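You operate a simulated robot arm through the tools that you are given. There is no shell and no other tool. Be economical: measure what you need, move in short steps, check, and stop when the job is done.

Carry out the task below with a simulated robot arm. There is one attempt and no reset: what you move stays moved.

JOB
Take the disc out of the tumbler and blow the dust off it in the air nest.
Fine: Open the air valve for it and shut it again; leave the lid open, and the time dial and the other discs as they are.

It is judged by the outcome, as a careful person would: the job done as asked, and still so three seconds after it is handed in. It fails if anything else is knocked over, pushed out of place, dropped, spilled or broken. A push-on lid holds only when it is set on centred and level and pressed home; a screw cap is set on level and turned clockwise until tight.

ROBOT AND FRAMES
A 6-joint arm with a two-finger parallel gripper, fixed in place. Base frame: the origin is at the foot of the arm, x ahead of it, y to its left, z up; the work surface is at about z = 850. Units: mm, degrees, N and s.
With the tool pointing down near the work surface it reaches from about 260 to 680 mm from the base axis. Its first joint turns from -66.0 to 66.0 degrees. Payload 2.9 kg.
Tool frame: the origin (TCP) lies between the finger pads and is the grasp point; the fingertips stand 30 mm ahead of it; z points along the fingers, y is the line along which they close. Largest opening 110 mm; finger width 20, thickness 10; the body of the gripper, 48 by 112 mm, starts 55 mm behind the TCP.
Orientation is that of the tool frame in the base frame, as [roll, pitch, yaw] about the fixed x, y, z axes, in that order (R = Rz(yaw) Ry(pitch) Rx(roll)). With the fingers straight down and closing along the base's y, the tool's x points along the base's -x, its y along +y and its z along -z.

CONTROLS
- The arm moves only by the tool move_arm. Its argument "motion" is one flat list of numbers, 7 for each row, row after row: the turn, a rotation vector about the tool's x, y, z in degrees, then the shift along the tool's x, y, z in mm, then the gripper command, from -1 (fully open) to 1 (shut), values between in proportion. In form: [rx, ry, rz, x, y, z, claw, rx, ry, rz, x, y, z, claw, ...]. A call has 1 to 12 rows; each row is the pose to reach, as a shift and turn from the pose commanded when the call began, along the tool's axes at that moment. A row lasts 0.2 s, in which the tool goes at most 50 mm and 8.6 degrees; a call with a longer step from one row to the next is refused whole, and so is a gripper value outside its range. A pose out of reach is approached as far as the arm can. The call stops where the force on the tool passes 40 N (or 10 N more than at its start, if that is more) or the arm is blocked; 0.2 s more then pass. Each finger travels about 108 mm/s and halts on what it meets, pressing with about 30 N; the grip force reading is that of the motor and also rises with nothing between the fingers. The clock runs only during rows and for 0.2 s after the last one: add rows that repeat a pose to give the fingers time. The reply holds the time, the measured pose of the TCP, the force on the tool along the base axes, the opening and the grip force, in the units named above and with some noise, with the torque about the TCP (base axes, N m) and any sound that the robot's microphone picked up.
- Cameras (640 x 400 px; columns grow to the right, rows downward): "scene" is fixed at [60.9, 418.2, 1395.6]; the picture's right is [-0.90, -0.44, 0.00], its down [-0.20, 0.42, -0.89] and it looks along [0.39, -0.80, -0.46] (base axes); focal length 352 px, centre (320, 200). "wrist" rides on the gripper at [72, 17, -103] in the tool frame; the picture's right is [-0.23, 0.97, 0.00], its down [-0.76, -0.18, -0.62] and it looks along [-0.61, -0.14, 0.78] (tool axes); focal length 222 px, centre (320, 200). There is no depth. A picture from a camera that has moved, and an enlarged one, comes with that camera's place and axes in the base frame and with its lens.
- capture(camera): a new picture of that camera. It takes no simulated time.
- enlarge(camera, box): a new picture of the part [left, top, right, bottom] of that camera's present view, enlarged. It takes no simulated time.
- hand_in(): hands the job in; it is judged then, once.

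Work in short steps. Places have to be worked out from the pictures, the camera data and where the tool is seen: move nearer, look again, correct. Check each grasp and each placing, and mend what went wrong. You have 120 turns and 84 pictures in all, those below and enlarged ones among them. Open the gripper and draw the arm clear of the work before you hand the job in, unless the task says otherwise; then end with one line.

The tools are called after "Request:" by a JSON object that holds its "name" and its "arguments". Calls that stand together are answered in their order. move_arm: Moves the arm, as the interface text tells. Its arguments: {"type":"object","properties":{"motion":{"type":"array","items":{"type":"number"}}},"required":["motion"]} The other tools are called the same way: capture (camera) takes a picture; enlarge (camera, box) takes an enlarged picture of a part of a camera's view; hand_in () hands the job in.

At the start:

```text
time: 0.0
ee_pos: [396.5, -84.7, 1208.1]
tcp_rot: [-180.0, 0.1, -180.0]
wrist_force: [0.8, -0.4, 1.1]
torque: [0.01, 0.02, -0.02]
gripper_width: 109.8
gripper_force: 0.1
```

scene: 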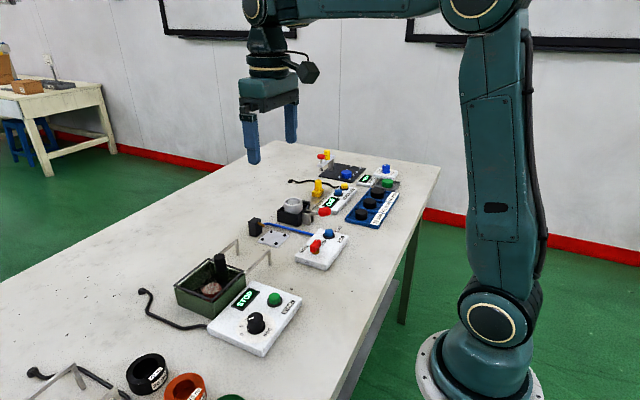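
wrist: 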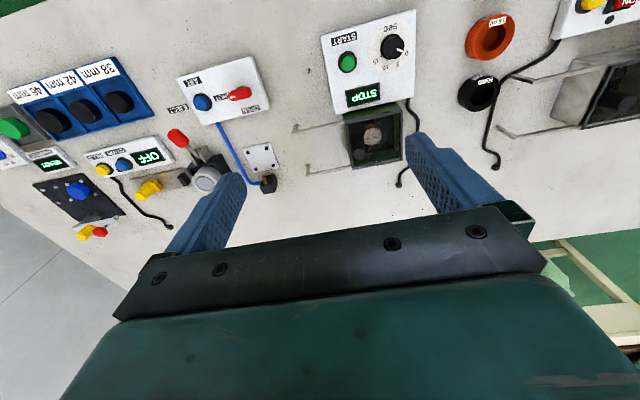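

I start by looking at the stations closely to identify the tumbler, air nest and valve.

Request:
{"name": "enlarge", "arguments": {"camera": "scene", "box": [130, 220, 310, 360]}}

Request:
{"name": "enlarge", "arguments": {"camera": "scene", "box": [240, 145, 410, 275]}}

Request:
{"name": "enlarge", "arguments": {"camera": "wrist", "box": [280, 0, 480, 200]}}

Request:
{"name": "enlarge", "arguments": {"camera": "wrist", "box": [0, 50, 290, 250]}}

Request:
{"name": "enlarge", "arguments": {"camera": "wrist", "box": [440, 0, 640, 170]}}

```text
2.86 times, centred on (220, 290) of scene
camera zoom: at [60.9, 418.2, 1395.6], right [-0.9, -0.44, 0.0], down [-0.2, 0.42, -0.89], along [0.39, -0.8, -0.46], focal length 1007 px, centre (606, -57)
```

zoom: 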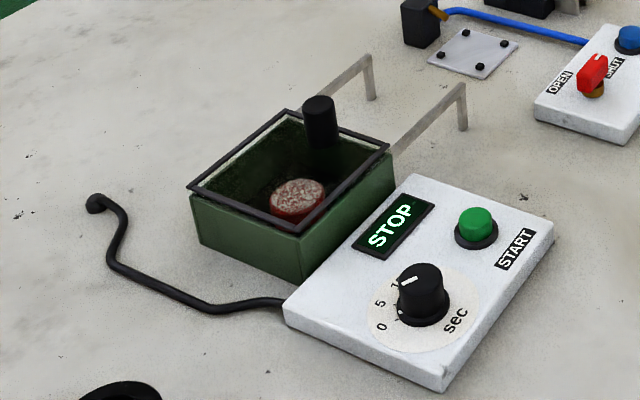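

```text
3.08 times, centred on (325, 210) of scene
camera zoom: at [60.9, 418.2, 1395.6], right [-0.9, -0.44, 0.0], down [-0.2, 0.42, -0.89], along [0.39, -0.8, -0.46], focal length 1084 px, centre (305, 169)
```

zoom: 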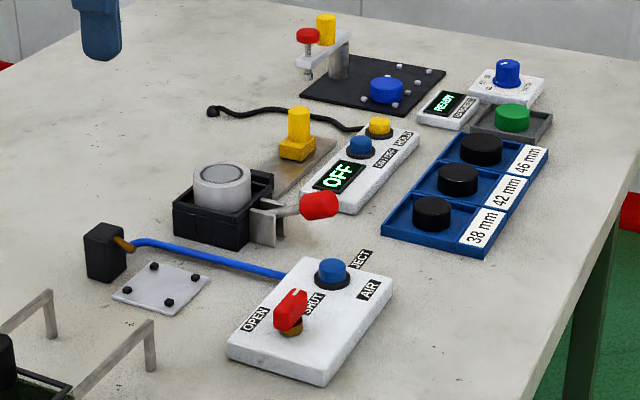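

```text
2.00 times, centred on (380, 100) of wrist
camera zoom: at [324.5, -68.2, 1311.7], right [0.23, 0.97, 0.0], down [0.76, -0.18, 0.62], along [0.61, -0.14, -0.78], focal length 444 px, centre (200, 400)
```

zoom: 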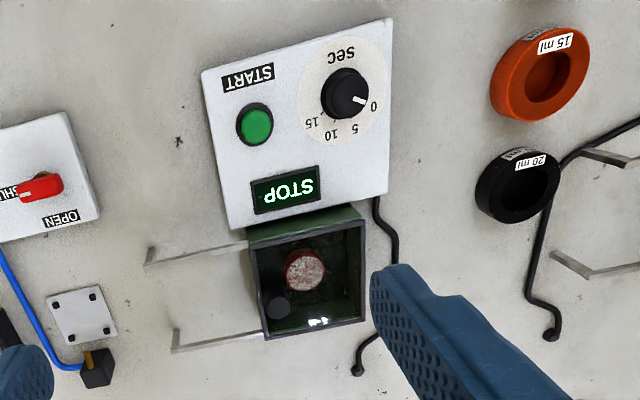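

```text
2.00 times, centred on (145, 150) of wrist
camera zoom: at [324.5, -68.2, 1311.7], right [0.23, 0.97, 0.0], down [0.76, -0.18, 0.62], along [0.61, -0.14, -0.78], focal length 444 px, centre (670, 300)
```

zoom: 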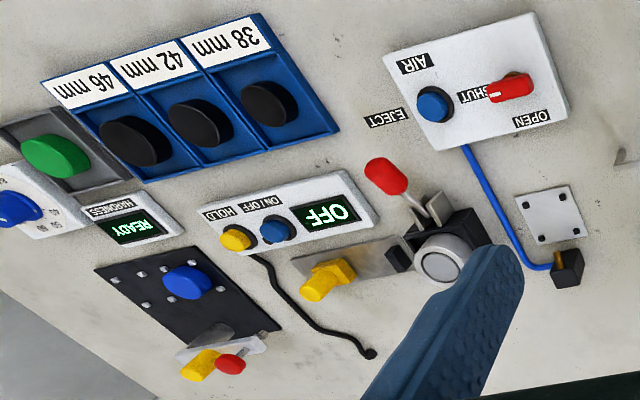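

```text
2.35 times, centred on (540, 85) of wrist
camera zoom: at [324.5, -68.2, 1311.7], right [0.23, 0.97, 0.0], down [0.76, -0.18, 0.62], along [0.61, -0.14, -0.78], focal length 523 px, centre (-198, 471)
```

zoom: 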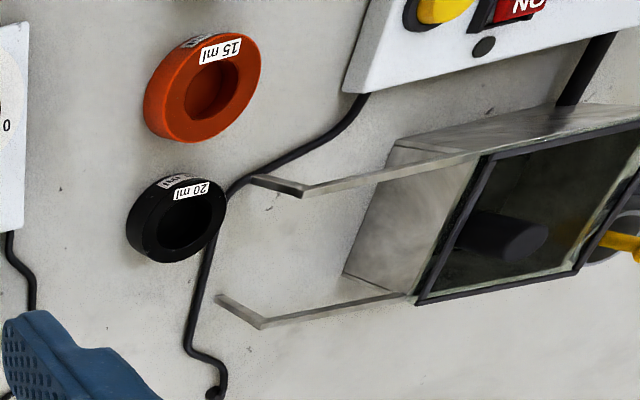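

The tumbler is the green box near (528,-5). It seems to have a clear sliding lid with a black knob and rails toward -y. The air nest is the studded plate near (529,-255), with the nozzle behind it and the valve near (389,-228). I move lower for a close look at the tumbler.

Request:
{"name": "move_arm", "arguments": {"motion": [0, 0, 0, 0, 22, 34, -1, 0, 0, 0, 0, 44, 68, -1, 0, 0, 0, 0, 66, 102, -1, 0, 0, 0, 0, 88, 136, -1, 0, 0, 0, 0, 108, 170, -1]}}

Request:
{"name": "capture", "arguments": {"camera": "wrist"}}

Request:
{"name": "enlarge", "arguments": {"camera": "scene", "box": [165, 230, 275, 320]}}

```text
time: 1.2
ee_pos: [398.5, 23.9, 1035.1]
tcp_rot: [-179.9, 0.1, -180.0]
wrist_force: [0.0, -0.1, -0.5]
torque: [-0.02, -0.02, -0.01]
gripper_width: 110.0
gripper_force: 0.0
```

```text
76 pictures are left
camera wrist: at [325.8, 40.4, 1139.3], right [0.23, 0.97, 0.0], down [0.76, -0.18, 0.62], along [0.61, -0.14, -0.78], focal length 222 px, centre (320, 200)
```

wrist: 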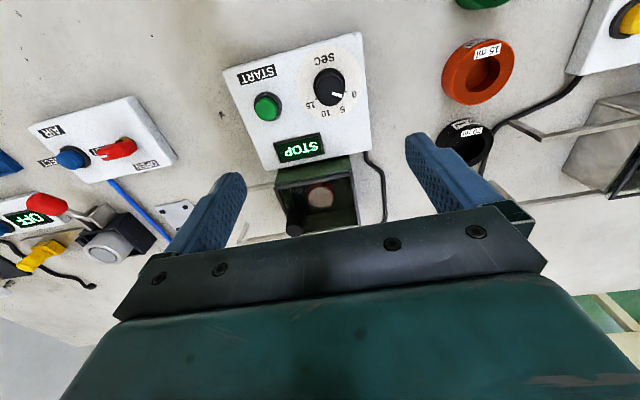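

```text
4.44 times, centred on (220, 275) of scene
camera zoom: at [60.9, 418.2, 1395.6], right [-0.9, -0.44, 0.0], down [-0.2, 0.42, -0.89], along [0.39, -0.8, -0.46], focal length 1566 px, centre (764, -133)
```

zoom: 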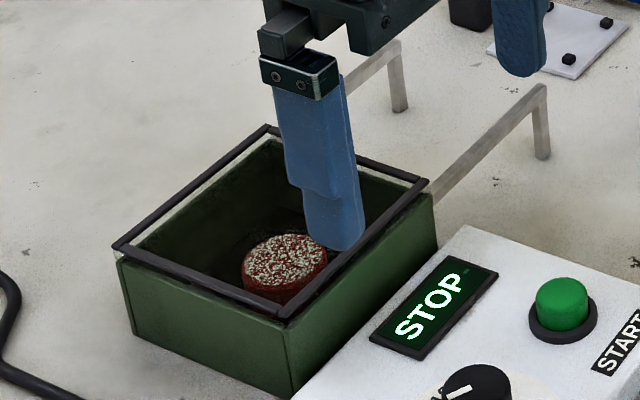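

The lid (black frame, clear pane, black knob) is closed on the box, and the rails extend to y≈-155. I put the knob at (531,-45), z 900–938. I move above it and check before gripping.

Request:
{"name": "move_arm", "arguments": {"motion": [0, 0, 0, -35, -18, 0, -1, 0, 0, 0, -70, -36, 0, -1, 0, 0, 0, -105, -54, 10, -1, 0, 0, 0, -133, -69, 45, -1]}}

Request:
{"name": "capture", "arguments": {"camera": "wrist"}}

Request:
{"name": "enlarge", "arguments": {"camera": "scene", "box": [165, 200, 305, 320]}}

```text
time: 2.2
ee_pos: [529.9, -46.5, 993.5]
tcp_rot: [-180.0, 0.0, 179.9]
wrist_force: [0.3, 0.3, -0.2]
torque: [0.0, 0.01, -0.03]
gripper_width: 109.9
gripper_force: 0.0
```

```text
74 pictures are left
camera wrist: at [458.8, -29.8, 1096.2], right [0.23, 0.97, 0.0], down [0.76, -0.18, 0.62], along [0.61, -0.14, -0.78], focal length 222 px, centre (320, 200)
```

wrist: 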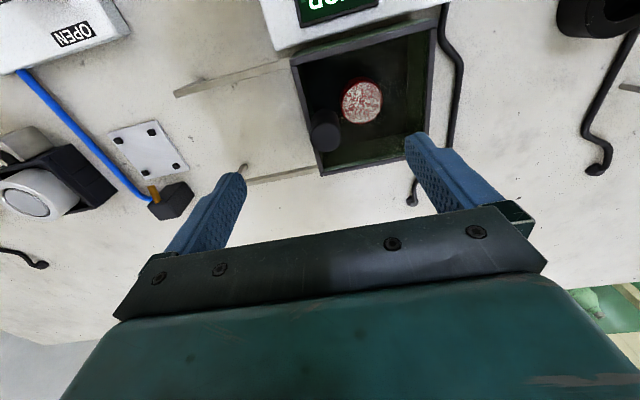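

```text
3.33 times, centred on (235, 260) of scene
camera zoom: at [60.9, 418.2, 1395.6], right [-0.9, -0.44, 0.0], down [-0.2, 0.42, -0.89], along [0.39, -0.8, -0.46], focal length 1175 px, centre (603, 0)
```

zoom: 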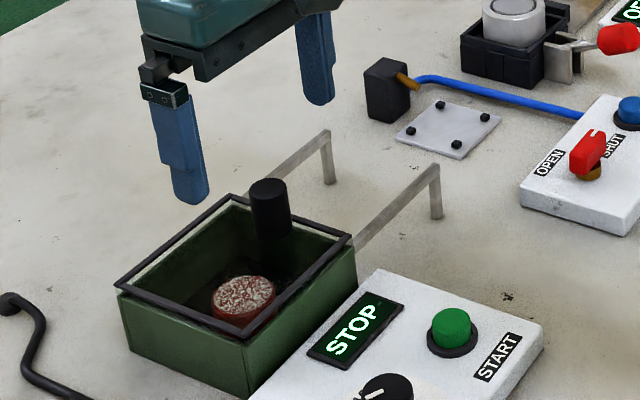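

The refined knob position is (525,-41) with its top near z 940. I correct and descend so the fingertips stay a few mm above the lid, then check.

Request:
{"name": "move_arm", "arguments": {"motion": [0, 0, 0, 5, 5, 0, -1, 0, 0, 0, 5, 5, 28, -1, 0, 0, 0, 5, 5, 52, -1, 0, 0, 0, 5, 5, 52, -1]}}

Request:
{"name": "capture", "arguments": {"camera": "wrist"}}

Request:
{"name": "enlarge", "arguments": {"camera": "scene", "box": [165, 220, 285, 320]}}

```text
time: 3.2
ee_pos: [523.9, -41.5, 939.8]
tcp_rot: [-180.0, 0.1, 179.9]
wrist_force: [-0.8, -0.3, -0.3]
torque: [-0.01, 0.0, -0.01]
gripper_width: 110.0
gripper_force: 0.0
```

```text
72 pictures are left
camera wrist: at [453.1, -25.0, 1043.7], right [0.23, 0.97, 0.0], down [0.76, -0.18, 0.62], along [0.61, -0.14, -0.78], focal length 222 px, centre (320, 200)
```

wrist: 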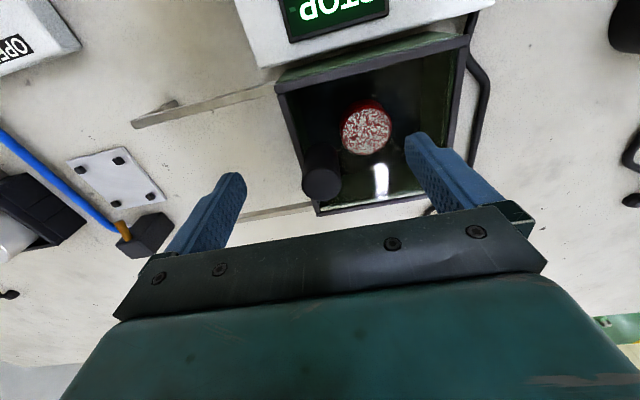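

```text
4.00 times, centred on (225, 270) of scene
camera zoom: at [60.9, 418.2, 1395.6], right [-0.9, -0.44, 0.0], down [-0.2, 0.42, -0.89], along [0.39, -0.8, -0.46], focal length 1410 px, centre (700, -80)
```

zoom: 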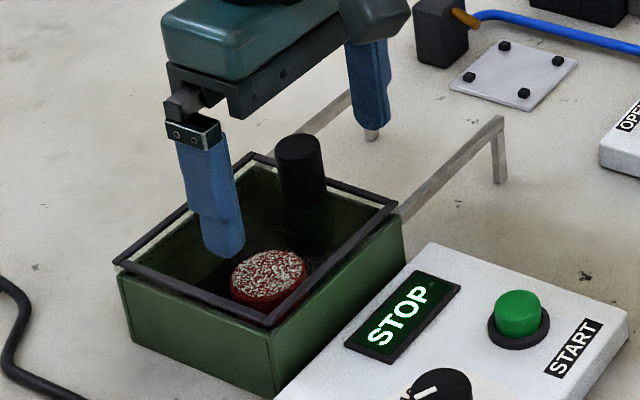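

The knob sits between the open fingers at about (521,-39). I nudge to it and close.

Request:
{"name": "move_arm", "arguments": {"motion": [0, 0, 0, 3, 2, 3, -1, 0, 0, 0, 3, 2, 3, 0, 0, 0, 0, 3, 2, 3, 0.4, 0, 0, 0, 3, 2, 3, 0.8, 0, 0, 0, 3, 2, 3, 0.8]}}

Request:
{"name": "capture", "arguments": {"camera": "wrist"}}

```text
time: 4.4
ee_pos: [520.6, -42.1, 936.6]
tcp_rot: [179.9, 0.0, 179.9]
wrist_force: [0.0, -8.7, -0.6]
torque: [0.59, -0.31, -0.07]
gripper_width: 23.9
gripper_force: 45.1
```

```text
70 pictures are left
camera wrist: at [450.2, -23.9, 1040.6], right [0.23, 0.97, 0.0], down [0.76, -0.18, 0.62], along [0.61, -0.14, -0.78], focal length 222 px, centre (320, 200)
```

wrist: 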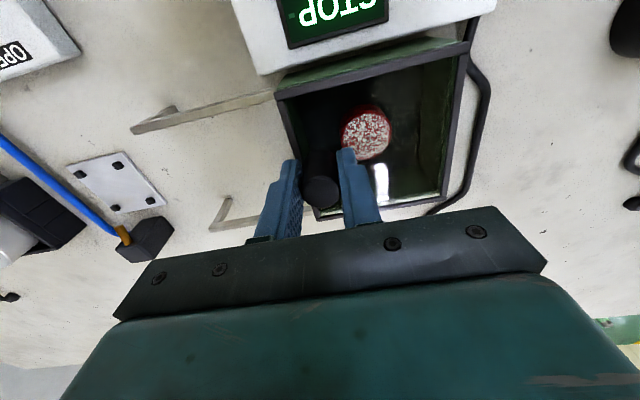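

The knob is gripped (24 mm). I slide the lid a little toward -y and see if it follows.

Request:
{"name": "move_arm", "arguments": {"motion": [0, 0, 0, 0, -8, 0, 0.8, 0, 0, 0, 0, -16, 0, 0.8, 0, 0, 0, 0, -24, 0, 0.8, 0, 0, 0, 0, -32, 0, 0.8]}}

Request:
{"name": "enlarge", "arguments": {"camera": "scene", "box": [165, 220, 285, 320]}}

```text
time: 5.4
ee_pos: [520.8, -72.2, 937.1]
tcp_rot: [-180.0, 0.1, 180.0]
wrist_force: [7.9, -1.1, -5.8]
torque: [0.44, -1.02, 0.03]
gripper_width: 23.8
gripper_force: 44.7
```

```text
4.00 times, centred on (225, 270) of scene
camera zoom: at [61.2, 418.2, 1395.6], right [-0.9, -0.44, 0.0], down [-0.2, 0.42, -0.89], along [0.39, -0.8, -0.46], focal length 1410 px, centre (700, -80)
```

zoom: 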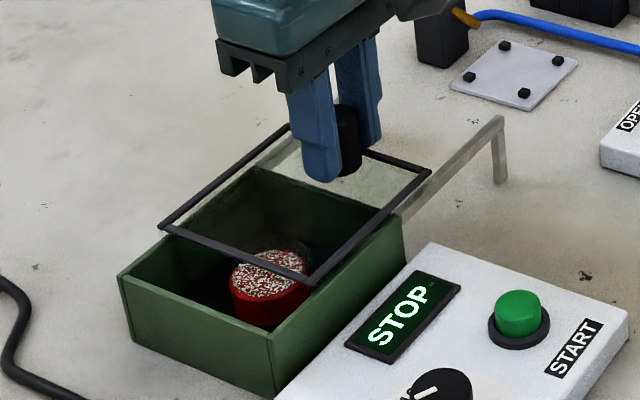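

The lid slides cleanly. I continue by another 58 mm.

Request:
{"name": "move_arm", "arguments": {"motion": [0, 0, 0, 0, -12, 0, 0.8, 0, 0, 0, 0, -24, 0, 0.8, 0, 0, 0, 0, -36, 0, 0.8, 0, 0, 0, 0, -48, 0, 0.8, 0, 0, 0, 0, -58, 0, 0.8]}}

Request:
{"name": "enlarge", "arguments": {"camera": "scene", "box": [165, 200, 305, 320]}}

Request:
{"name": "capture", "arguments": {"camera": "wrist"}}

```text
time: 6.6
ee_pos: [521.9, -130.7, 935.7]
tcp_rot: [-180.0, 0.1, 179.9]
wrist_force: [18.1, -0.7, -11.8]
torque: [0.62, 0.54, 0.01]
gripper_width: 23.7
gripper_force: 45.3
```

```text
3.33 times, centred on (235, 260) of scene
camera zoom: at [61.6, 418.1, 1395.6], right [-0.9, -0.44, 0.0], down [-0.2, 0.42, -0.89], along [0.39, -0.8, -0.46], focal length 1175 px, centre (603, 0)
```

zoom: 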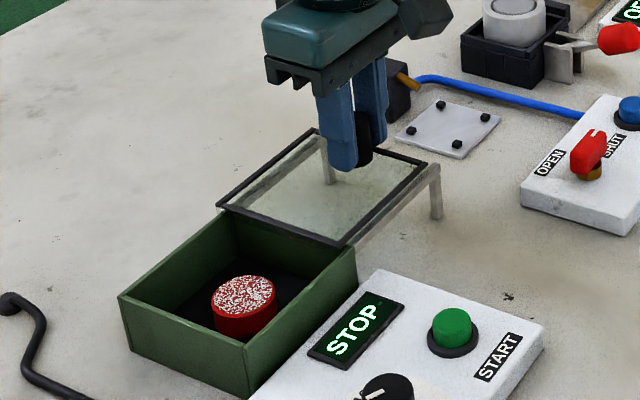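

```text
67 pictures are left
camera wrist: at [449.9, -112.9, 1040.7], right [0.23, 0.97, 0.0], down [0.76, -0.18, 0.62], along [0.61, -0.14, -0.78], focal length 222 px, centre (320, 200)
```

wrist: 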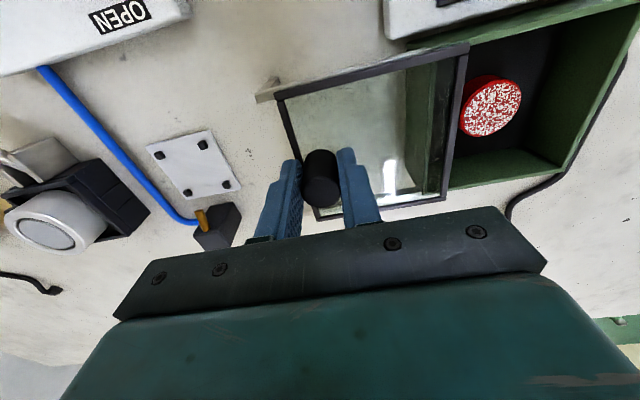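

There is a sideways force of 18 N along +x, so the rails are slightly skewed. I ease 2 mm toward +x and slide the last 9 mm.

Request:
{"name": "move_arm", "arguments": {"motion": [0, 0, 0, -2, 0, 0, 0.8, 0, 0, 0, -2.5, -5, 0, 0.8, 0, 0, 0, -2.5, -9, 0, 0.8, 0, 0, 0, -2.5, -9, 0, 0.8]}}

Request:
{"name": "enlarge", "arguments": {"camera": "scene", "box": [165, 200, 305, 320]}}

```text
time: 7.6
ee_pos: [521.7, -138.3, 936.9]
tcp_rot: [179.9, -0.4, 179.8]
wrist_force: [-9.2, -1.6, -6.9]
torque: [-0.68, 1.37, -0.01]
gripper_width: 23.7
gripper_force: 45.8
```

```text
3.33 times, centred on (235, 260) of scene
camera zoom: at [60.8, 418.1, 1395.6], right [-0.9, -0.44, 0.0], down [-0.2, 0.42, -0.89], along [0.39, -0.8, -0.46], focal length 1175 px, centre (603, 0)
```

zoom: 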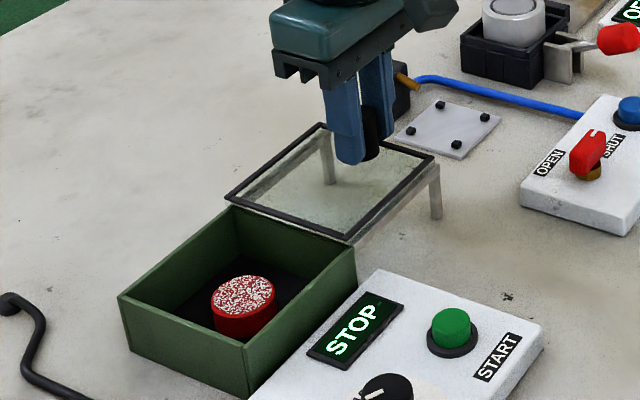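

The lid now rests open on the rails. I release the knob, rise, and move over the tumbler to look at the disc.

Request:
{"name": "move_arm", "arguments": {"motion": [0, 0, 0, 0, 0, 0, 0.3, 0, 0, 0, 0, 0, 0, 0, 0, 0, 0, 0, 0, -20, 0, 0, 0, 0, 0, 0, -60, 0, 0, 0, 0, 0, 30, -90, 0, 0, 0, 0, 0, 70, -90, 0, 0, 0, 0, 0, 110, -90, 0, 0, 0, 0, 0, 133, -90, 0]}}

Request:
{"name": "capture", "arguments": {"camera": "wrist"}}

Request:
{"name": "enlarge", "arguments": {"camera": "scene", "box": [165, 200, 305, 320]}}

```text
time: 9.4
ee_pos: [525.9, -3.1, 1026.4]
tcp_rot: [-180.0, 0.0, -180.0]
wrist_force: [0.3, 0.5, 0.0]
torque: [0.0, 0.0, -0.02]
gripper_width: 54.9
gripper_force: 0.0
```

```text
65 pictures are left
camera wrist: at [453.3, 11.9, 1130.9], right [0.23, 0.97, 0.0], down [0.76, -0.18, 0.62], along [0.61, -0.14, -0.78], focal length 222 px, centre (320, 200)
```

wrist: 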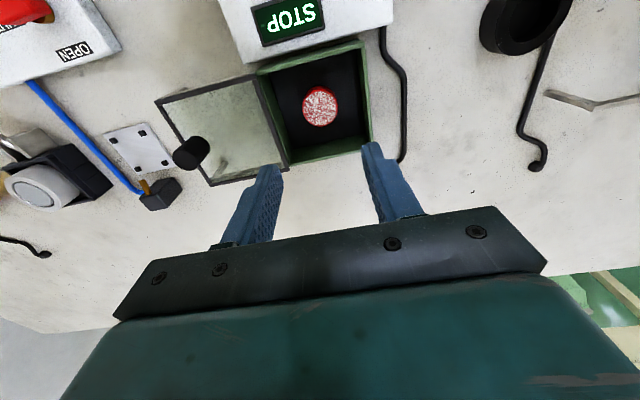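

```text
3.33 times, centred on (235, 260) of scene
camera zoom: at [60.9, 418.2, 1395.6], right [-0.9, -0.44, 0.0], down [-0.2, 0.42, -0.89], along [0.39, -0.8, -0.46], focal length 1175 px, centre (603, 0)
```

zoom: 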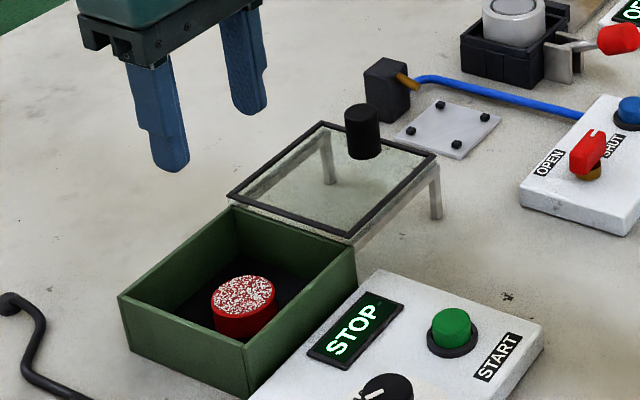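

The disc is at about (523,-3.5), top z≈881 and 41 mm across. I descend to just above the box rim and recheck.

Request:
{"name": "move_arm", "arguments": {"motion": [0, 0, 0, 3, 0, 20, -0.05, 0, 0, 0, 3, 0, 50, -0.05, 0, 0, 0, 3, 0, 80, -0.05, 0, 0, 0, 3, 0, 90, -0.05]}}

Request:
{"name": "capture", "arguments": {"camera": "wrist"}}

Request:
{"name": "enlarge", "arguments": {"camera": "scene", "box": [165, 220, 285, 320]}}

```text
time: 10.4
ee_pos: [521.0, -6.2, 936.6]
tcp_rot: [-179.9, 0.0, 180.0]
wrist_force: [0.7, 0.2, -0.3]
torque: [0.0, -0.04, 0.02]
gripper_width: 57.7
gripper_force: 0.0
```

```text
63 pictures are left
camera wrist: at [449.3, 12.2, 1040.2], right [0.23, 0.97, 0.0], down [0.76, -0.18, 0.62], along [0.61, -0.14, -0.78], focal length 222 px, centre (320, 200)
```

wrist: 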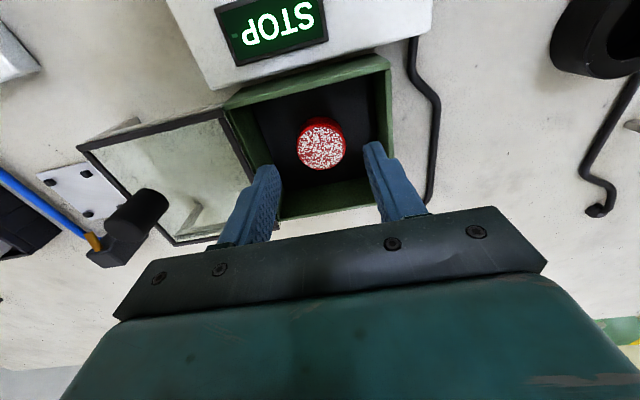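

```text
4.00 times, centred on (225, 270) of scene
camera zoom: at [60.9, 418.2, 1395.6], right [-0.9, -0.44, 0.0], down [-0.2, 0.42, -0.89], along [0.39, -0.8, -0.46], focal length 1410 px, centre (700, -80)
```

zoom: 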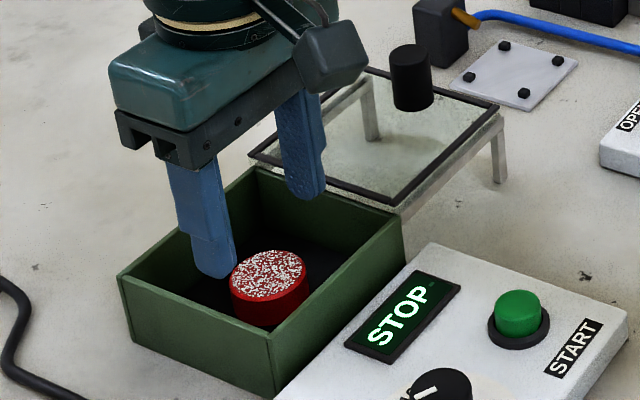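

The disc is at about (523.5,-3.3). I correct by 2 mm, descend 40 mm and close on it.

Request:
{"name": "move_arm", "arguments": {"motion": [0, 0, 0, -2, 2, 0, -0.05, 0, 0, 0, -2, 2, 20, -0.05, 0, 0, 0, -2, 2, 39, -0.05, 0, 0, 0, -2, 2, 39, -0.05]}}

Request:
{"name": "enlarge", "arguments": {"camera": "scene", "box": [165, 220, 285, 320]}}

```text
time: 11.4
ee_pos: [523.5, -2.5, 897.7]
tcp_rot: [180.0, 0.0, -180.0]
wrist_force: [-0.6, 0.1, -0.9]
torque: [-0.01, 0.0, -0.02]
gripper_width: 57.7
gripper_force: 0.2
```

```text
4.00 times, centred on (225, 270) of scene
camera zoom: at [60.9, 418.2, 1395.6], right [-0.9, -0.44, 0.0], down [-0.2, 0.42, -0.89], along [0.39, -0.8, -0.46], focal length 1410 px, centre (700, -80)
```

zoom: 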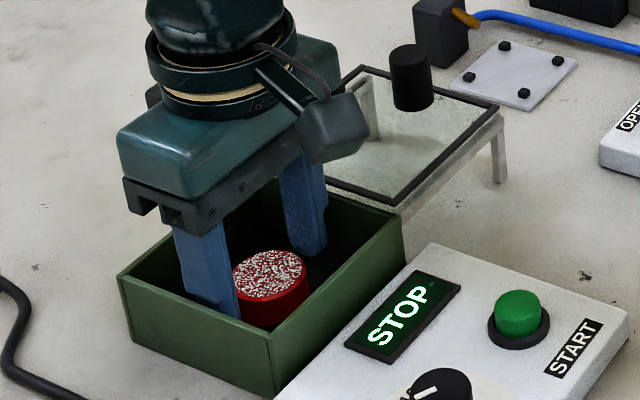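

The alignment looks right. I close on the disc and lift it straight up by 15 mm.

Request:
{"name": "move_arm", "arguments": {"motion": [0, 0, 0, 0, 0, 0, 0.1, 0, 0, 0, 0, 0, 0, 0.3, 0, 0, 0, 0, 0, 0, 0.5, 0, 0, 0, 0, 0, 0, 0.5, 0, 0, 0, 0, 0, -8, 0.5, 0, 0, 0, 0, 0, -15, 0.5]}}

Request:
{"name": "enlarge", "arguments": {"camera": "scene", "box": [165, 220, 285, 320]}}

```text
time: 12.8
ee_pos: [523.2, -3.4, 912.6]
tcp_rot: [-179.9, 0.0, 180.0]
wrist_force: [-0.1, 1.2, -1.1]
torque: [0.02, 0.0, -0.01]
gripper_width: 38.3
gripper_force: 29.8
```

```text
4.00 times, centred on (225, 270) of scene
camera zoom: at [60.9, 418.2, 1395.6], right [-0.9, -0.44, 0.0], down [-0.2, 0.42, -0.89], along [0.39, -0.8, -0.46], focal length 1410 px, centre (700, -80)
```

zoom: 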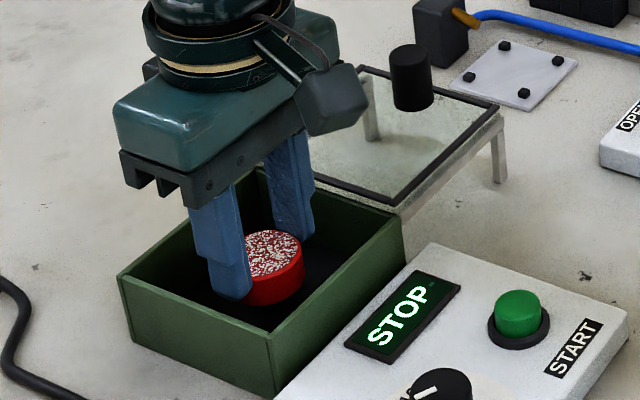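

The disc is held (38 mm). I lift it clear and carry it over the nest, high above the lid knob, to look.

Request:
{"name": "move_arm", "arguments": {"motion": [0, 0, 0, 0, 0, -30, 0.6, 0, 0, 0, 0, 0, -65, 0.6, 0, 0, 0, 0, 0, -100, 0.6, 0, 0, 0, 0, -35, -100, 0.6, 0, 0, 0, 0, -70, -100, 0.6, 0, 0, 0, 0, -105, -100, 0.6, 0, 0, 0, 0, -140, -100, 0.6, 0, 0, 0, 0, -175, -100, 0.6, 0, 0, 0, 0, -210, -100, 0.6, 0, 0, 0, 0, -245, -100, 0.6]}}

Request:
{"name": "capture", "arguments": {"camera": "wrist"}}

Request:
{"name": "enlarge", "arguments": {"camera": "scene", "box": [240, 205, 360, 280]}}

```text
time: 15.0
ee_pos: [522.6, -248.8, 1014.6]
tcp_rot: [-180.0, 0.0, 179.9]
wrist_force: [-0.5, -0.4, -0.4]
torque: [0.0, -0.01, -0.01]
gripper_width: 38.0
gripper_force: 29.7
```

```text
59 pictures are left
camera wrist: at [450.3, -231.4, 1119.4], right [0.23, 0.97, 0.0], down [0.76, -0.18, 0.62], along [0.61, -0.14, -0.78], focal length 222 px, centre (320, 200)
```

wrist: 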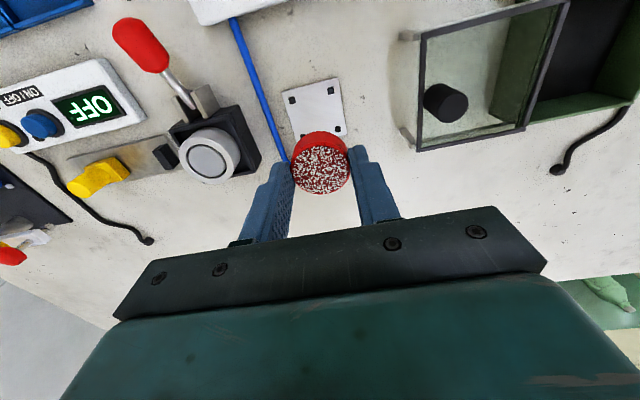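

```text
5.33 times, centred on (300, 242) of scene
camera zoom: at [60.9, 418.2, 1395.6], right [-0.9, -0.44, 0.0], down [-0.2, 0.42, -0.89], along [0.39, -0.8, -0.46], focal length 1880 px, centre (427, -27)
```

zoom: 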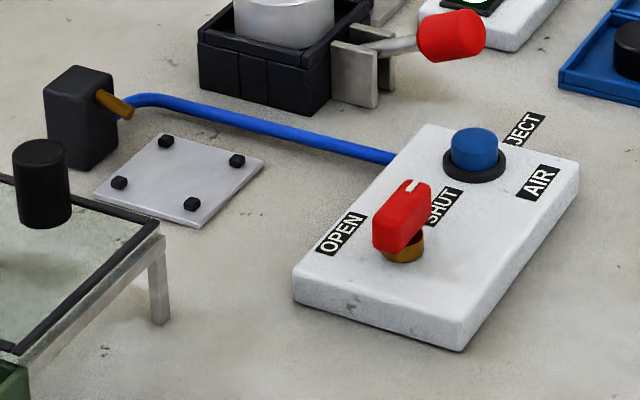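

The stud square is centred at about (532,-255) with 45 mm spacing, so the disc lies between the studs. The fingers, along y, pass between them. I move over the centre and down to z≈925.

Request:
{"name": "move_arm", "arguments": {"motion": [0, 0, 0, -9.5, -7, 0, 0.6, 0, 0, 0, -9.5, -7, 35, 0.6, 0, 0, 0, -9.5, -7, 70, 0.6, 0, 0, 0, -9.5, -7, 88, 0.6]}}

Request:
{"name": "capture", "arguments": {"camera": "wrist"}}

Request:
{"name": "enlarge", "arguments": {"camera": "scene", "box": [230, 180, 350, 255]}}

```text
time: 16.0
ee_pos: [531.5, -254.8, 926.3]
tcp_rot: [-180.0, 0.1, -179.9]
wrist_force: [1.2, -0.4, -1.0]
torque: [0.0, 0.0, -0.03]
gripper_width: 37.7
gripper_force: 29.8
```

```text
57 pictures are left
camera wrist: at [460.9, -237.7, 1030.0], right [0.23, 0.97, 0.0], down [0.76, -0.18, 0.62], along [0.61, -0.14, -0.78], focal length 222 px, centre (320, 200)
```

wrist: 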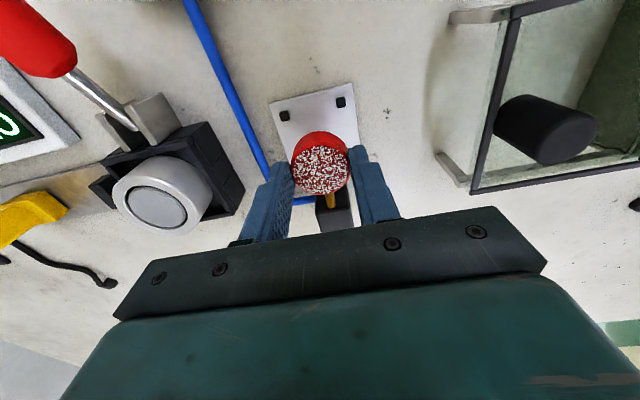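

```text
5.33 times, centred on (290, 218) of scene
camera zoom: at [60.9, 418.2, 1395.6], right [-0.9, -0.44, 0.0], down [-0.2, 0.42, -0.89], along [0.39, -0.8, -0.46], focal length 1880 px, centre (480, 107)
```

zoom: 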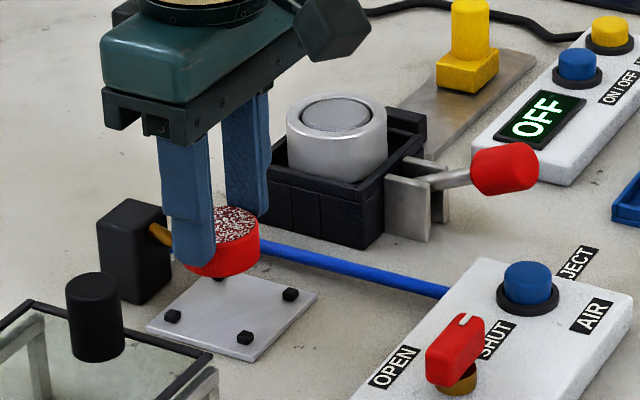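

The alignment holds: stud centre about (531,-254), TCP (531.5,-255). I descend 26 mm, then feel for contact.

Request:
{"name": "move_arm", "arguments": {"motion": [0, 0, 0, 1, 1, 10, 0.6, 0, 0, 0, 1, 1, 20, 0.6, 0, 0, 0, 1, 1, 26, 0.6]}}

Request:
{"name": "enlarge", "arguments": {"camera": "scene", "box": [240, 215, 320, 265]}}

```text
time: 16.8
ee_pos: [530.1, -252.9, 899.1]
tcp_rot: [180.0, 0.0, 180.0]
wrist_force: [0.1, 0.1, -0.6]
torque: [-0.01, 0.01, -0.01]
gripper_width: 38.1
gripper_force: 29.8
```

```text
8.00 times, centred on (280, 240) of scene
camera zoom: at [60.9, 418.2, 1395.6], right [-0.9, -0.44, 0.0], down [-0.2, 0.42, -0.89], along [0.39, -0.8, -0.46], focal length 2819 px, centre (640, -120)
```

zoom: 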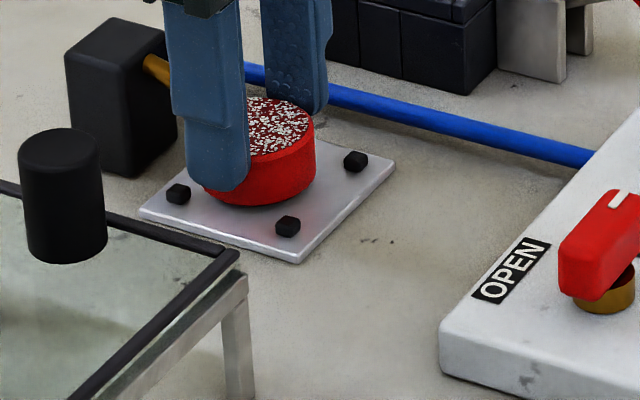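

The disc hovers a few mm above the plate. I creep down 4 mm and read the force.

Request:
{"name": "move_arm", "arguments": {"motion": [0, 0, 0, 0, 0, 1, 0.6, 0, 0, 0, 0, 0, 2, 0.6, 0, 0, 0, 0, 0, 3, 0.6, 0, 0, 0, 0, 0, 4, 0.6]}}

```text
time: 17.8
ee_pos: [531.9, -254.4, 895.9]
tcp_rot: [180.0, 0.0, 180.0]
wrist_force: [-0.9, -0.1, 1.8]
torque: [0.06, 0.02, -0.02]
gripper_width: 38.0
gripper_force: 30.0
```

Request:
{"name": "move_arm", "arguments": {"motion": [0, 0, 0, 0, 0, 1, 0.6, 0, 0, 0, 0, 0, 1.5, 0.6]}}

Request:
{"name": "enlarge", "arguments": {"camera": "scene", "box": [240, 215, 320, 265]}}

```text
time: 18.4
ee_pos: [531.5, -254.2, 896.1]
tcp_rot: [179.9, 0.2, -179.9]
wrist_force: [-3.5, 1.4, 12.3]
torque: [0.11, 0.08, 0.02]
gripper_width: 37.9
gripper_force: 30.2
```

```text
8.00 times, centred on (280, 240) of scene
camera zoom: at [60.6, 418.3, 1395.5], right [-0.9, -0.44, 0.0], down [-0.2, 0.42, -0.89], along [0.39, -0.8, -0.46], focal length 2819 px, centre (640, -120)
```

zoom: 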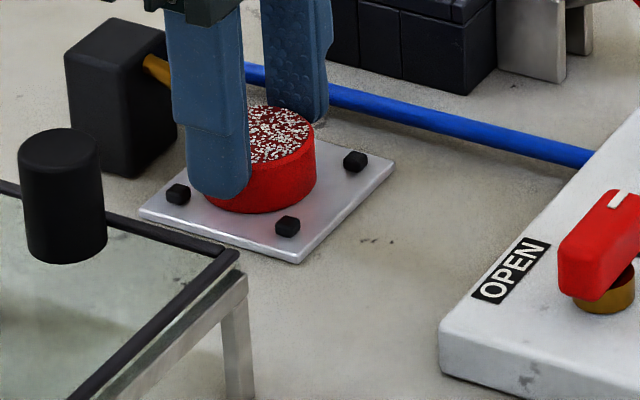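

There is contact at 12 N, so the disc is seated between the studs. I relieve 1 mm, open, and rise.

Request:
{"name": "move_arm", "arguments": {"motion": [0, 0, 0, 0, 0, -1, 0.6, 0, 0, 0, 0, 0, -1, 0.2, 0, 0, 0, 0, 0, -1, -0.05, 0, 0, 0, 0, 0, -1, -0.05, 0, 0, 0, 0, 0, -20, -0.05, 0, 0, 0, 0, 0, -60, -0.05, 0, 0, 0, 0, 0, -105, -0.05]}}

Request:
{"name": "enlarge", "arguments": {"camera": "scene", "box": [240, 205, 360, 280]}}

Request:
{"name": "capture", "arguments": {"camera": "wrist"}}

```text
time: 20.0
ee_pos: [532.3, -253.8, 1000.3]
tcp_rot: [180.0, -0.1, -180.0]
wrist_force: [0.2, 0.1, -0.3]
torque: [-0.01, -0.05, 0.0]
gripper_width: 57.4
gripper_force: 0.1
```

```text
5.33 times, centred on (300, 242) of scene
camera zoom: at [60.9, 418.2, 1395.6], right [-0.9, -0.44, 0.0], down [-0.2, 0.42, -0.89], along [0.39, -0.8, -0.46], focal length 1880 px, centre (427, -27)
```

zoom: 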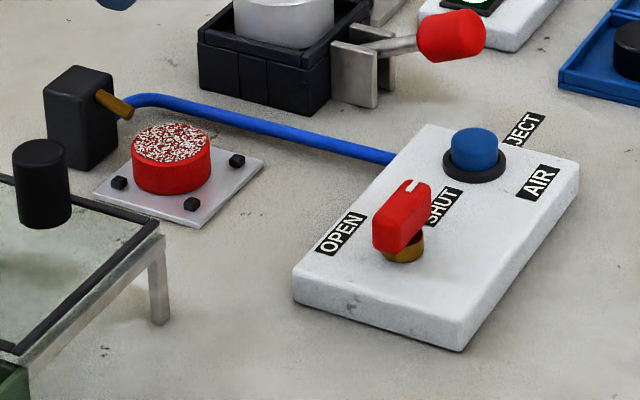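

```text
52 pictures are left
camera wrist: at [461.1, -236.5, 1104.4], right [0.23, 0.97, 0.0], down [0.76, -0.18, 0.62], along [0.61, -0.14, -0.78], focal length 222 px, centre (320, 200)
```

wrist: 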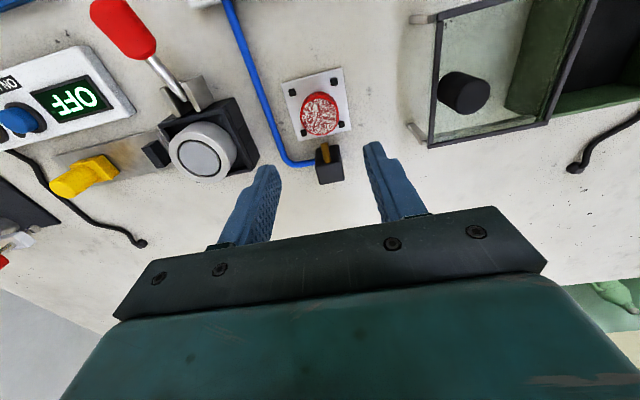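

The disc sits well between the studs. The valve's white pointer is at its SHUT end, and OPEN is on the +x side. I move above the valve to look closely.

Request:
{"name": "move_arm", "arguments": {"motion": [0, 0, 0, 45, 8, 0, -0.05, 0, 0, 0, 90, 16, 0, -0.05, 0, 0, 0, 135, 24, 0, -0.05, 0, 0, 0, 145, 26, 10, -0.05, 0, 0, 0, 145, 26, 10, -0.05]}}

Request:
{"name": "capture", "arguments": {"camera": "wrist"}}

Request:
{"name": "enlarge", "arguments": {"camera": "wrist", "box": [250, 60, 390, 160]}}

Request:
{"name": "enlarge", "arguments": {"camera": "scene", "box": [285, 215, 355, 275]}}

```text
time: 21.2
ee_pos: [387.0, -227.0, 988.7]
tcp_rot: [180.0, 0.1, -180.0]
wrist_force: [0.3, -0.3, 0.3]
torque: [0.02, 0.0, 0.01]
gripper_width: 57.7
gripper_force: 0.1
```

```text
51 pictures are left
camera wrist: at [314.6, -210.1, 1093.0], right [0.23, 0.97, 0.0], down [0.76, -0.18, 0.62], along [0.61, -0.14, -0.78], focal length 222 px, centre (320, 200)
```

wrist: 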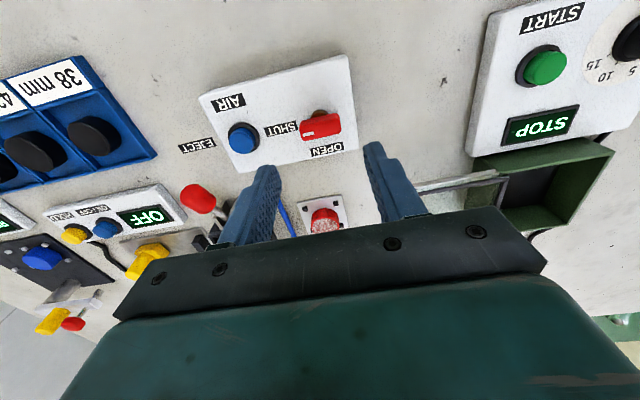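

```text
4.00 times, centred on (320, 110) of wrist
camera zoom: at [314.6, -210.1, 1093.0], right [0.23, 0.97, 0.0], down [0.76, -0.18, 0.62], along [0.61, -0.14, -0.78], focal length 888 px, centre (320, 560)
```

zoom: 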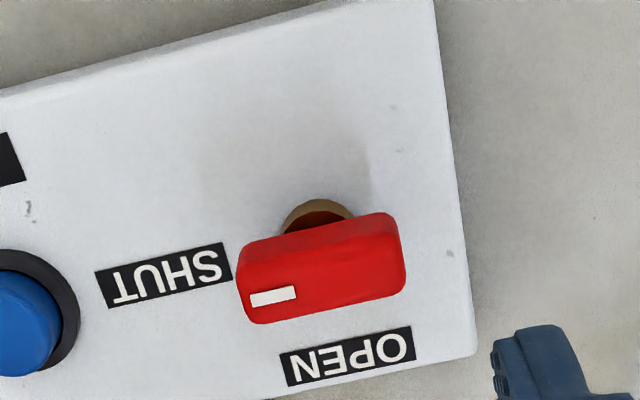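

```text
6.67 times, centred on (320, 245) of scene
camera zoom: at [60.9, 418.2, 1395.6], right [-0.9, -0.44, 0.0], down [-0.2, 0.42, -0.89], along [0.39, -0.8, -0.46], focal length 2350 px, centre (320, -100)
```

zoom: 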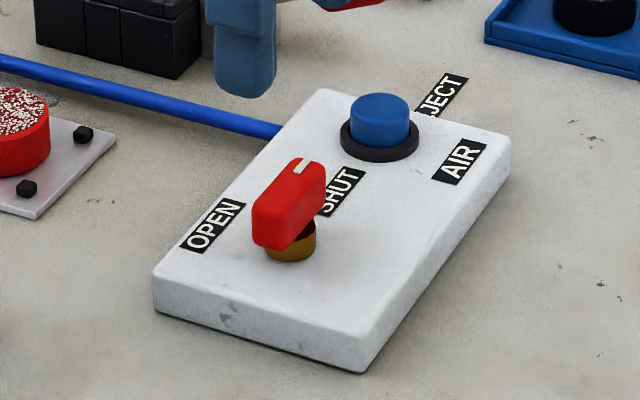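

The valve bar is about 36 × 17 mm, along y, centred at (385.5,-225.7) with its top at z≈902. I turn the tool 90° (clockwise from above) so the fingers close across the bar.

Request:
{"name": "move_arm", "arguments": {"motion": [0, 0, 8.5, 1, 1, 0, -0.05, 0, 0, 17, 1, 1, 0, -0.05, 0, 0, 25.5, 1, 1, 0, -0.05, 0, 0, 34, 1, 1, 0, -0.05, 0, 0, 42.5, 1, 1, 0, -0.05, 0, 0, 51, 1, 1, 0, -0.05, 0, 0, 59.5, 1, 1, 0, -0.05, 0, 0, 68, 1, 1, 0, -0.05, 0, 0, 76.5, 1, 1, 0, -0.05, 0, 0, 85, 1, 1, 0, -0.05, 0, 0, 90, 1, 1, 0, -0.05, 0, 0, 90, 1, 1, 0, -0.05]}}

Request:
{"name": "capture", "arguments": {"camera": "wrist"}}

Request:
{"name": "capture", "arguments": {"camera": "scene"}}

```text
time: 23.8
ee_pos: [386.0, -227.5, 989.6]
tcp_rot: [179.9, -0.1, 89.8]
wrist_force: [0.4, 0.3, 0.8]
torque: [0.01, 0.01, -0.02]
gripper_width: 57.8
gripper_force: 0.0
```

```text
48 pictures are left
camera wrist: at [403.4, -154.8, 1093.5], right [0.97, -0.23, 0.0], down [-0.18, -0.76, 0.62], along [-0.14, -0.61, -0.78], focal length 222 px, centre (320, 200)
```

wrist: 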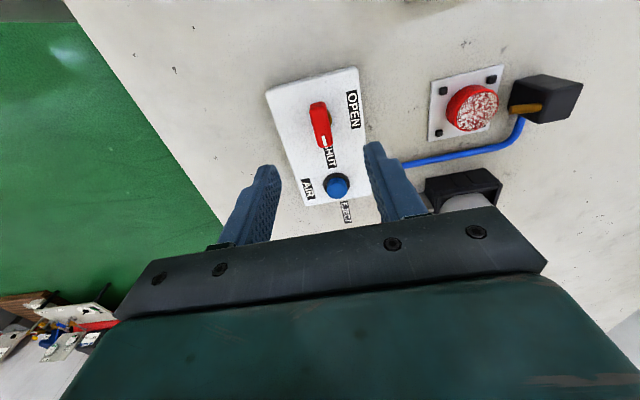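

```text
47 pictures are left
```

scene: 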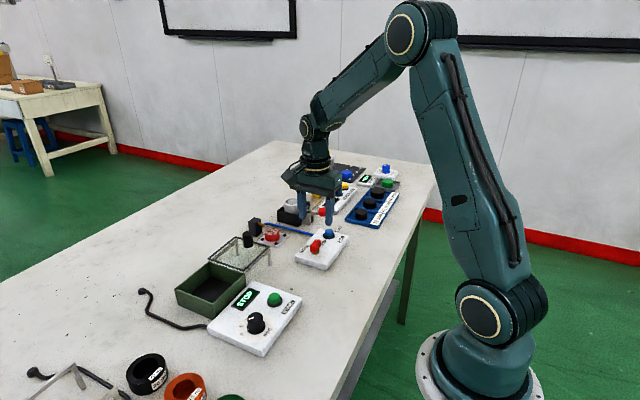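

The bar is confirmed at (385.8,-225.4), and the fingers straddle it. I descend so the tips reach about z 884, clear of the panel.

Request:
{"name": "move_arm", "arguments": {"motion": [0, 0, 0, 1.2, -0.4, 30, -0.05, 0, 0, 0, 1.2, -0.4, 60, -0.05, 0, 0, 0, 1.2, -0.4, 74, -0.05, 0, 0, 0, 1.2, -0.4, 74, -0.05]}}

Request:
{"name": "enlarge", "arguments": {"camera": "scene", "box": [275, 200, 365, 275]}}

Request:
{"name": "enlarge", "arguments": {"camera": "wrist", "box": [220, 80, 420, 230]}}

```text
time: 24.8
ee_pos: [384.8, -227.0, 915.5]
tcp_rot: [180.0, 0.0, 90.0]
wrist_force: [0.6, -0.4, -0.3]
torque: [0.02, -0.01, -0.03]
gripper_width: 58.0
gripper_force: 0.0
```

```text
5.33 times, centred on (320, 238) of scene
camera zoom: at [60.9, 418.2, 1395.6], right [-0.9, -0.44, 0.0], down [-0.2, 0.42, -0.89], along [0.39, -0.8, -0.46], focal length 1880 px, centre (320, 0)
```

zoom: 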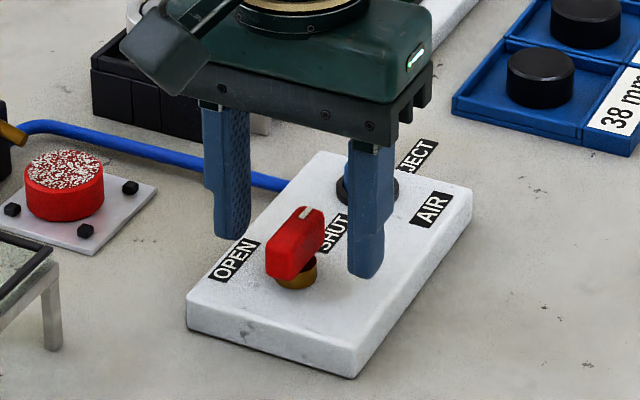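

```text
2.67 times, centred on (320, 155) of wrist
camera zoom: at [402.9, -153.9, 1019.3], right [0.97, -0.23, 0.0], down [-0.18, -0.76, 0.62], along [-0.14, -0.61, -0.78], focal length 592 px, centre (320, 320)
```

zoom: 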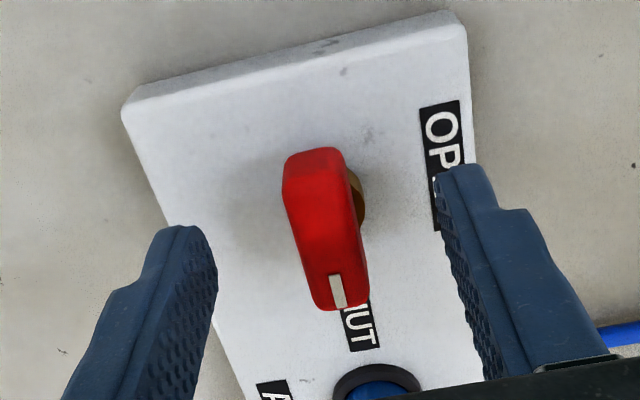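

The bar centre is at about (387.5,-225.7). I nudge toward it and close on the bar.

Request:
{"name": "move_arm", "arguments": {"motion": [0, 0, 0, 0.8, 1.5, 0, 0.2, 0, 0, 0, 0.8, 1.5, 0, 0.5, 0, 0, 0, 0.8, 1.5, 0, 0.8, 0, 0, 0, 0.8, 1.5, 0, 0.9, 0, 0, 0, 0.8, 1.5, 0, 0.9]}}

Request:
{"name": "enlarge", "arguments": {"camera": "wrist", "box": [220, 80, 420, 230]}}

```text
time: 26.0
ee_pos: [387.2, -225.6, 915.9]
tcp_rot: [179.9, 0.1, 90.1]
wrist_force: [10.3, 1.1, -4.8]
torque: [-0.14, -0.15, 0.02]
gripper_width: 14.9
gripper_force: 45.3
```

```text
2.67 times, centred on (320, 155) of wrist
camera zoom: at [404.5, -152.5, 1019.5], right [0.97, -0.23, 0.0], down [-0.18, -0.76, 0.62], along [-0.14, -0.61, -0.78], focal length 592 px, centre (320, 320)
```

zoom: 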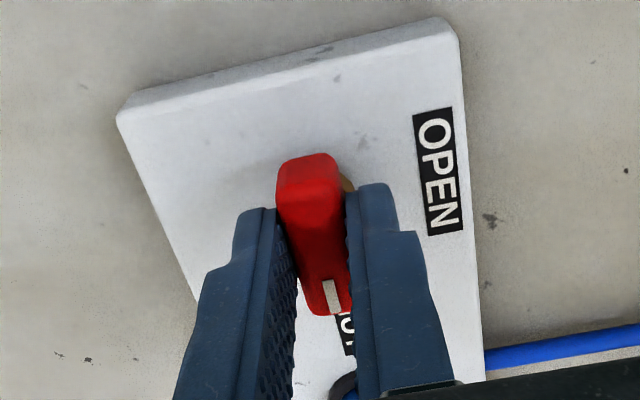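

The bar is gripped (15 mm), with the pivot about 1 mm further +x. I turn it counter-clockwise from SHUT toward OPEN, in a first part of 48°.

Request:
{"name": "move_arm", "arguments": {"motion": [0, 0, 0, 0, 0.8, 0, 0.9, 0, 0, -8, 0, 0.8, 0, 0.9, 0, 0, -16, 0, 0.8, 0, 0.9, 0, 0, -24, 0, 0.8, 0, 0.9, 0, 0, -32, 0, 0.8, 0, 0.9, 0, 0, -40, 0, 0.8, 0, 0.9, 0, 0, -48, 0, 0.8, 0, 0.9]}}

Request:
{"name": "enlarge", "arguments": {"camera": "scene", "box": [250, 200, 355, 275]}}

```text
time: 27.6
ee_pos: [385.3, -225.4, 915.6]
tcp_rot: [-179.9, -0.2, 138.0]
wrist_force: [-16.5, -7.5, 2.7]
torque: [-0.94, -0.51, -0.03]
gripper_width: 14.9
gripper_force: 45.3
```

```text
5.33 times, centred on (302, 238) of scene
camera zoom: at [60.5, 418.0, 1395.6], right [-0.9, -0.44, 0.0], down [-0.2, 0.42, -0.89], along [0.39, -0.8, -0.46], focal length 1880 px, centre (413, 0)
```

zoom: 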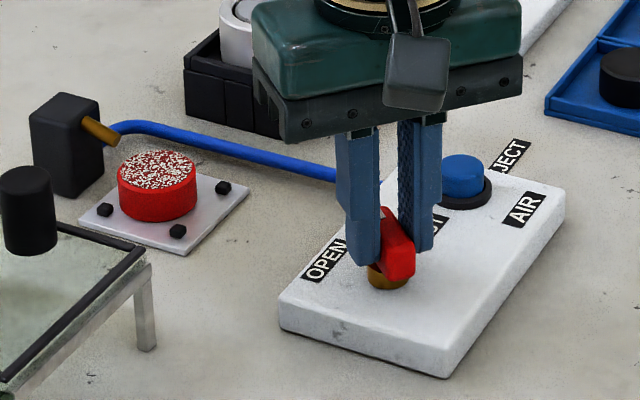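

The bar turns well, with a side load of about −16 N in x. I ease 1.5 mm that way and finish the turn to OPEN.

Request:
{"name": "move_arm", "arguments": {"motion": [0, 0, 0, 0.8, -1.4, 0, 0.9, 0, 0, -8, 0.8, -1.4, 0, 0.9, 0, 0, -16, 0.8, -1.4, 0, 0.9, 0, 0, -24, 0.8, -1.4, 0, 0.9, 0, 0, -32, 0.8, -1.4, 0, 0.9, 0, 0, -38, 0.8, -1.4, 0, 0.9, 0, 0, -42, 0.8, -1.4, 0, 0.9]}}

Request:
{"name": "enlarge", "arguments": {"camera": "scene", "box": [250, 200, 355, 275]}}

Request:
{"name": "enlarge", "arguments": {"camera": "wrist", "box": [220, 80, 420, 230]}}

```text
time: 29.2
ee_pos: [385.4, -226.6, 915.2]
tcp_rot: [-179.8, 0.0, 179.9]
wrist_force: [-4.5, -16.1, -3.6]
torque: [-0.24, 1.43, -0.03]
gripper_width: 14.9
gripper_force: 44.4
```

```text
5.33 times, centred on (302, 238) of scene
camera zoom: at [60.9, 417.8, 1395.7], right [-0.9, -0.44, 0.0], down [-0.2, 0.42, -0.89], along [0.39, -0.8, -0.46], focal length 1880 px, centre (413, 0)
```

zoom: 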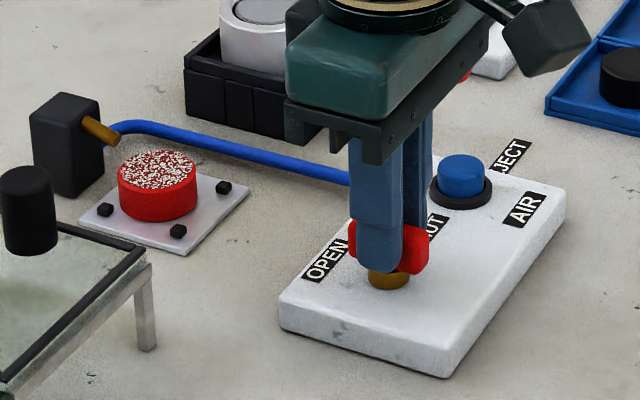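

```text
2.67 times, centred on (320, 155) of wrist
camera zoom: at [313.4, -209.7, 1019.4], right [0.23, 0.97, 0.0], down [0.76, -0.18, 0.62], along [0.61, -0.14, -0.78], focal length 592 px, centre (320, 320)
```

zoom: 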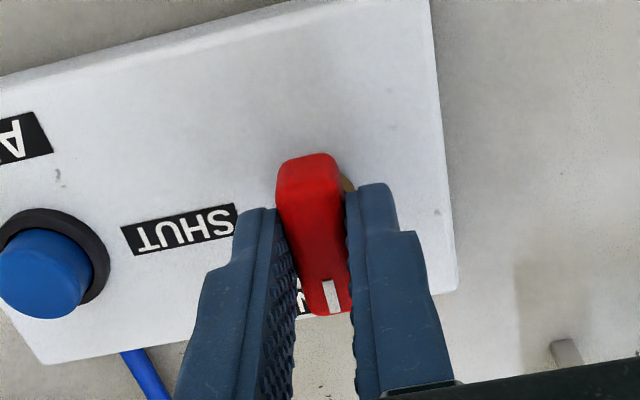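

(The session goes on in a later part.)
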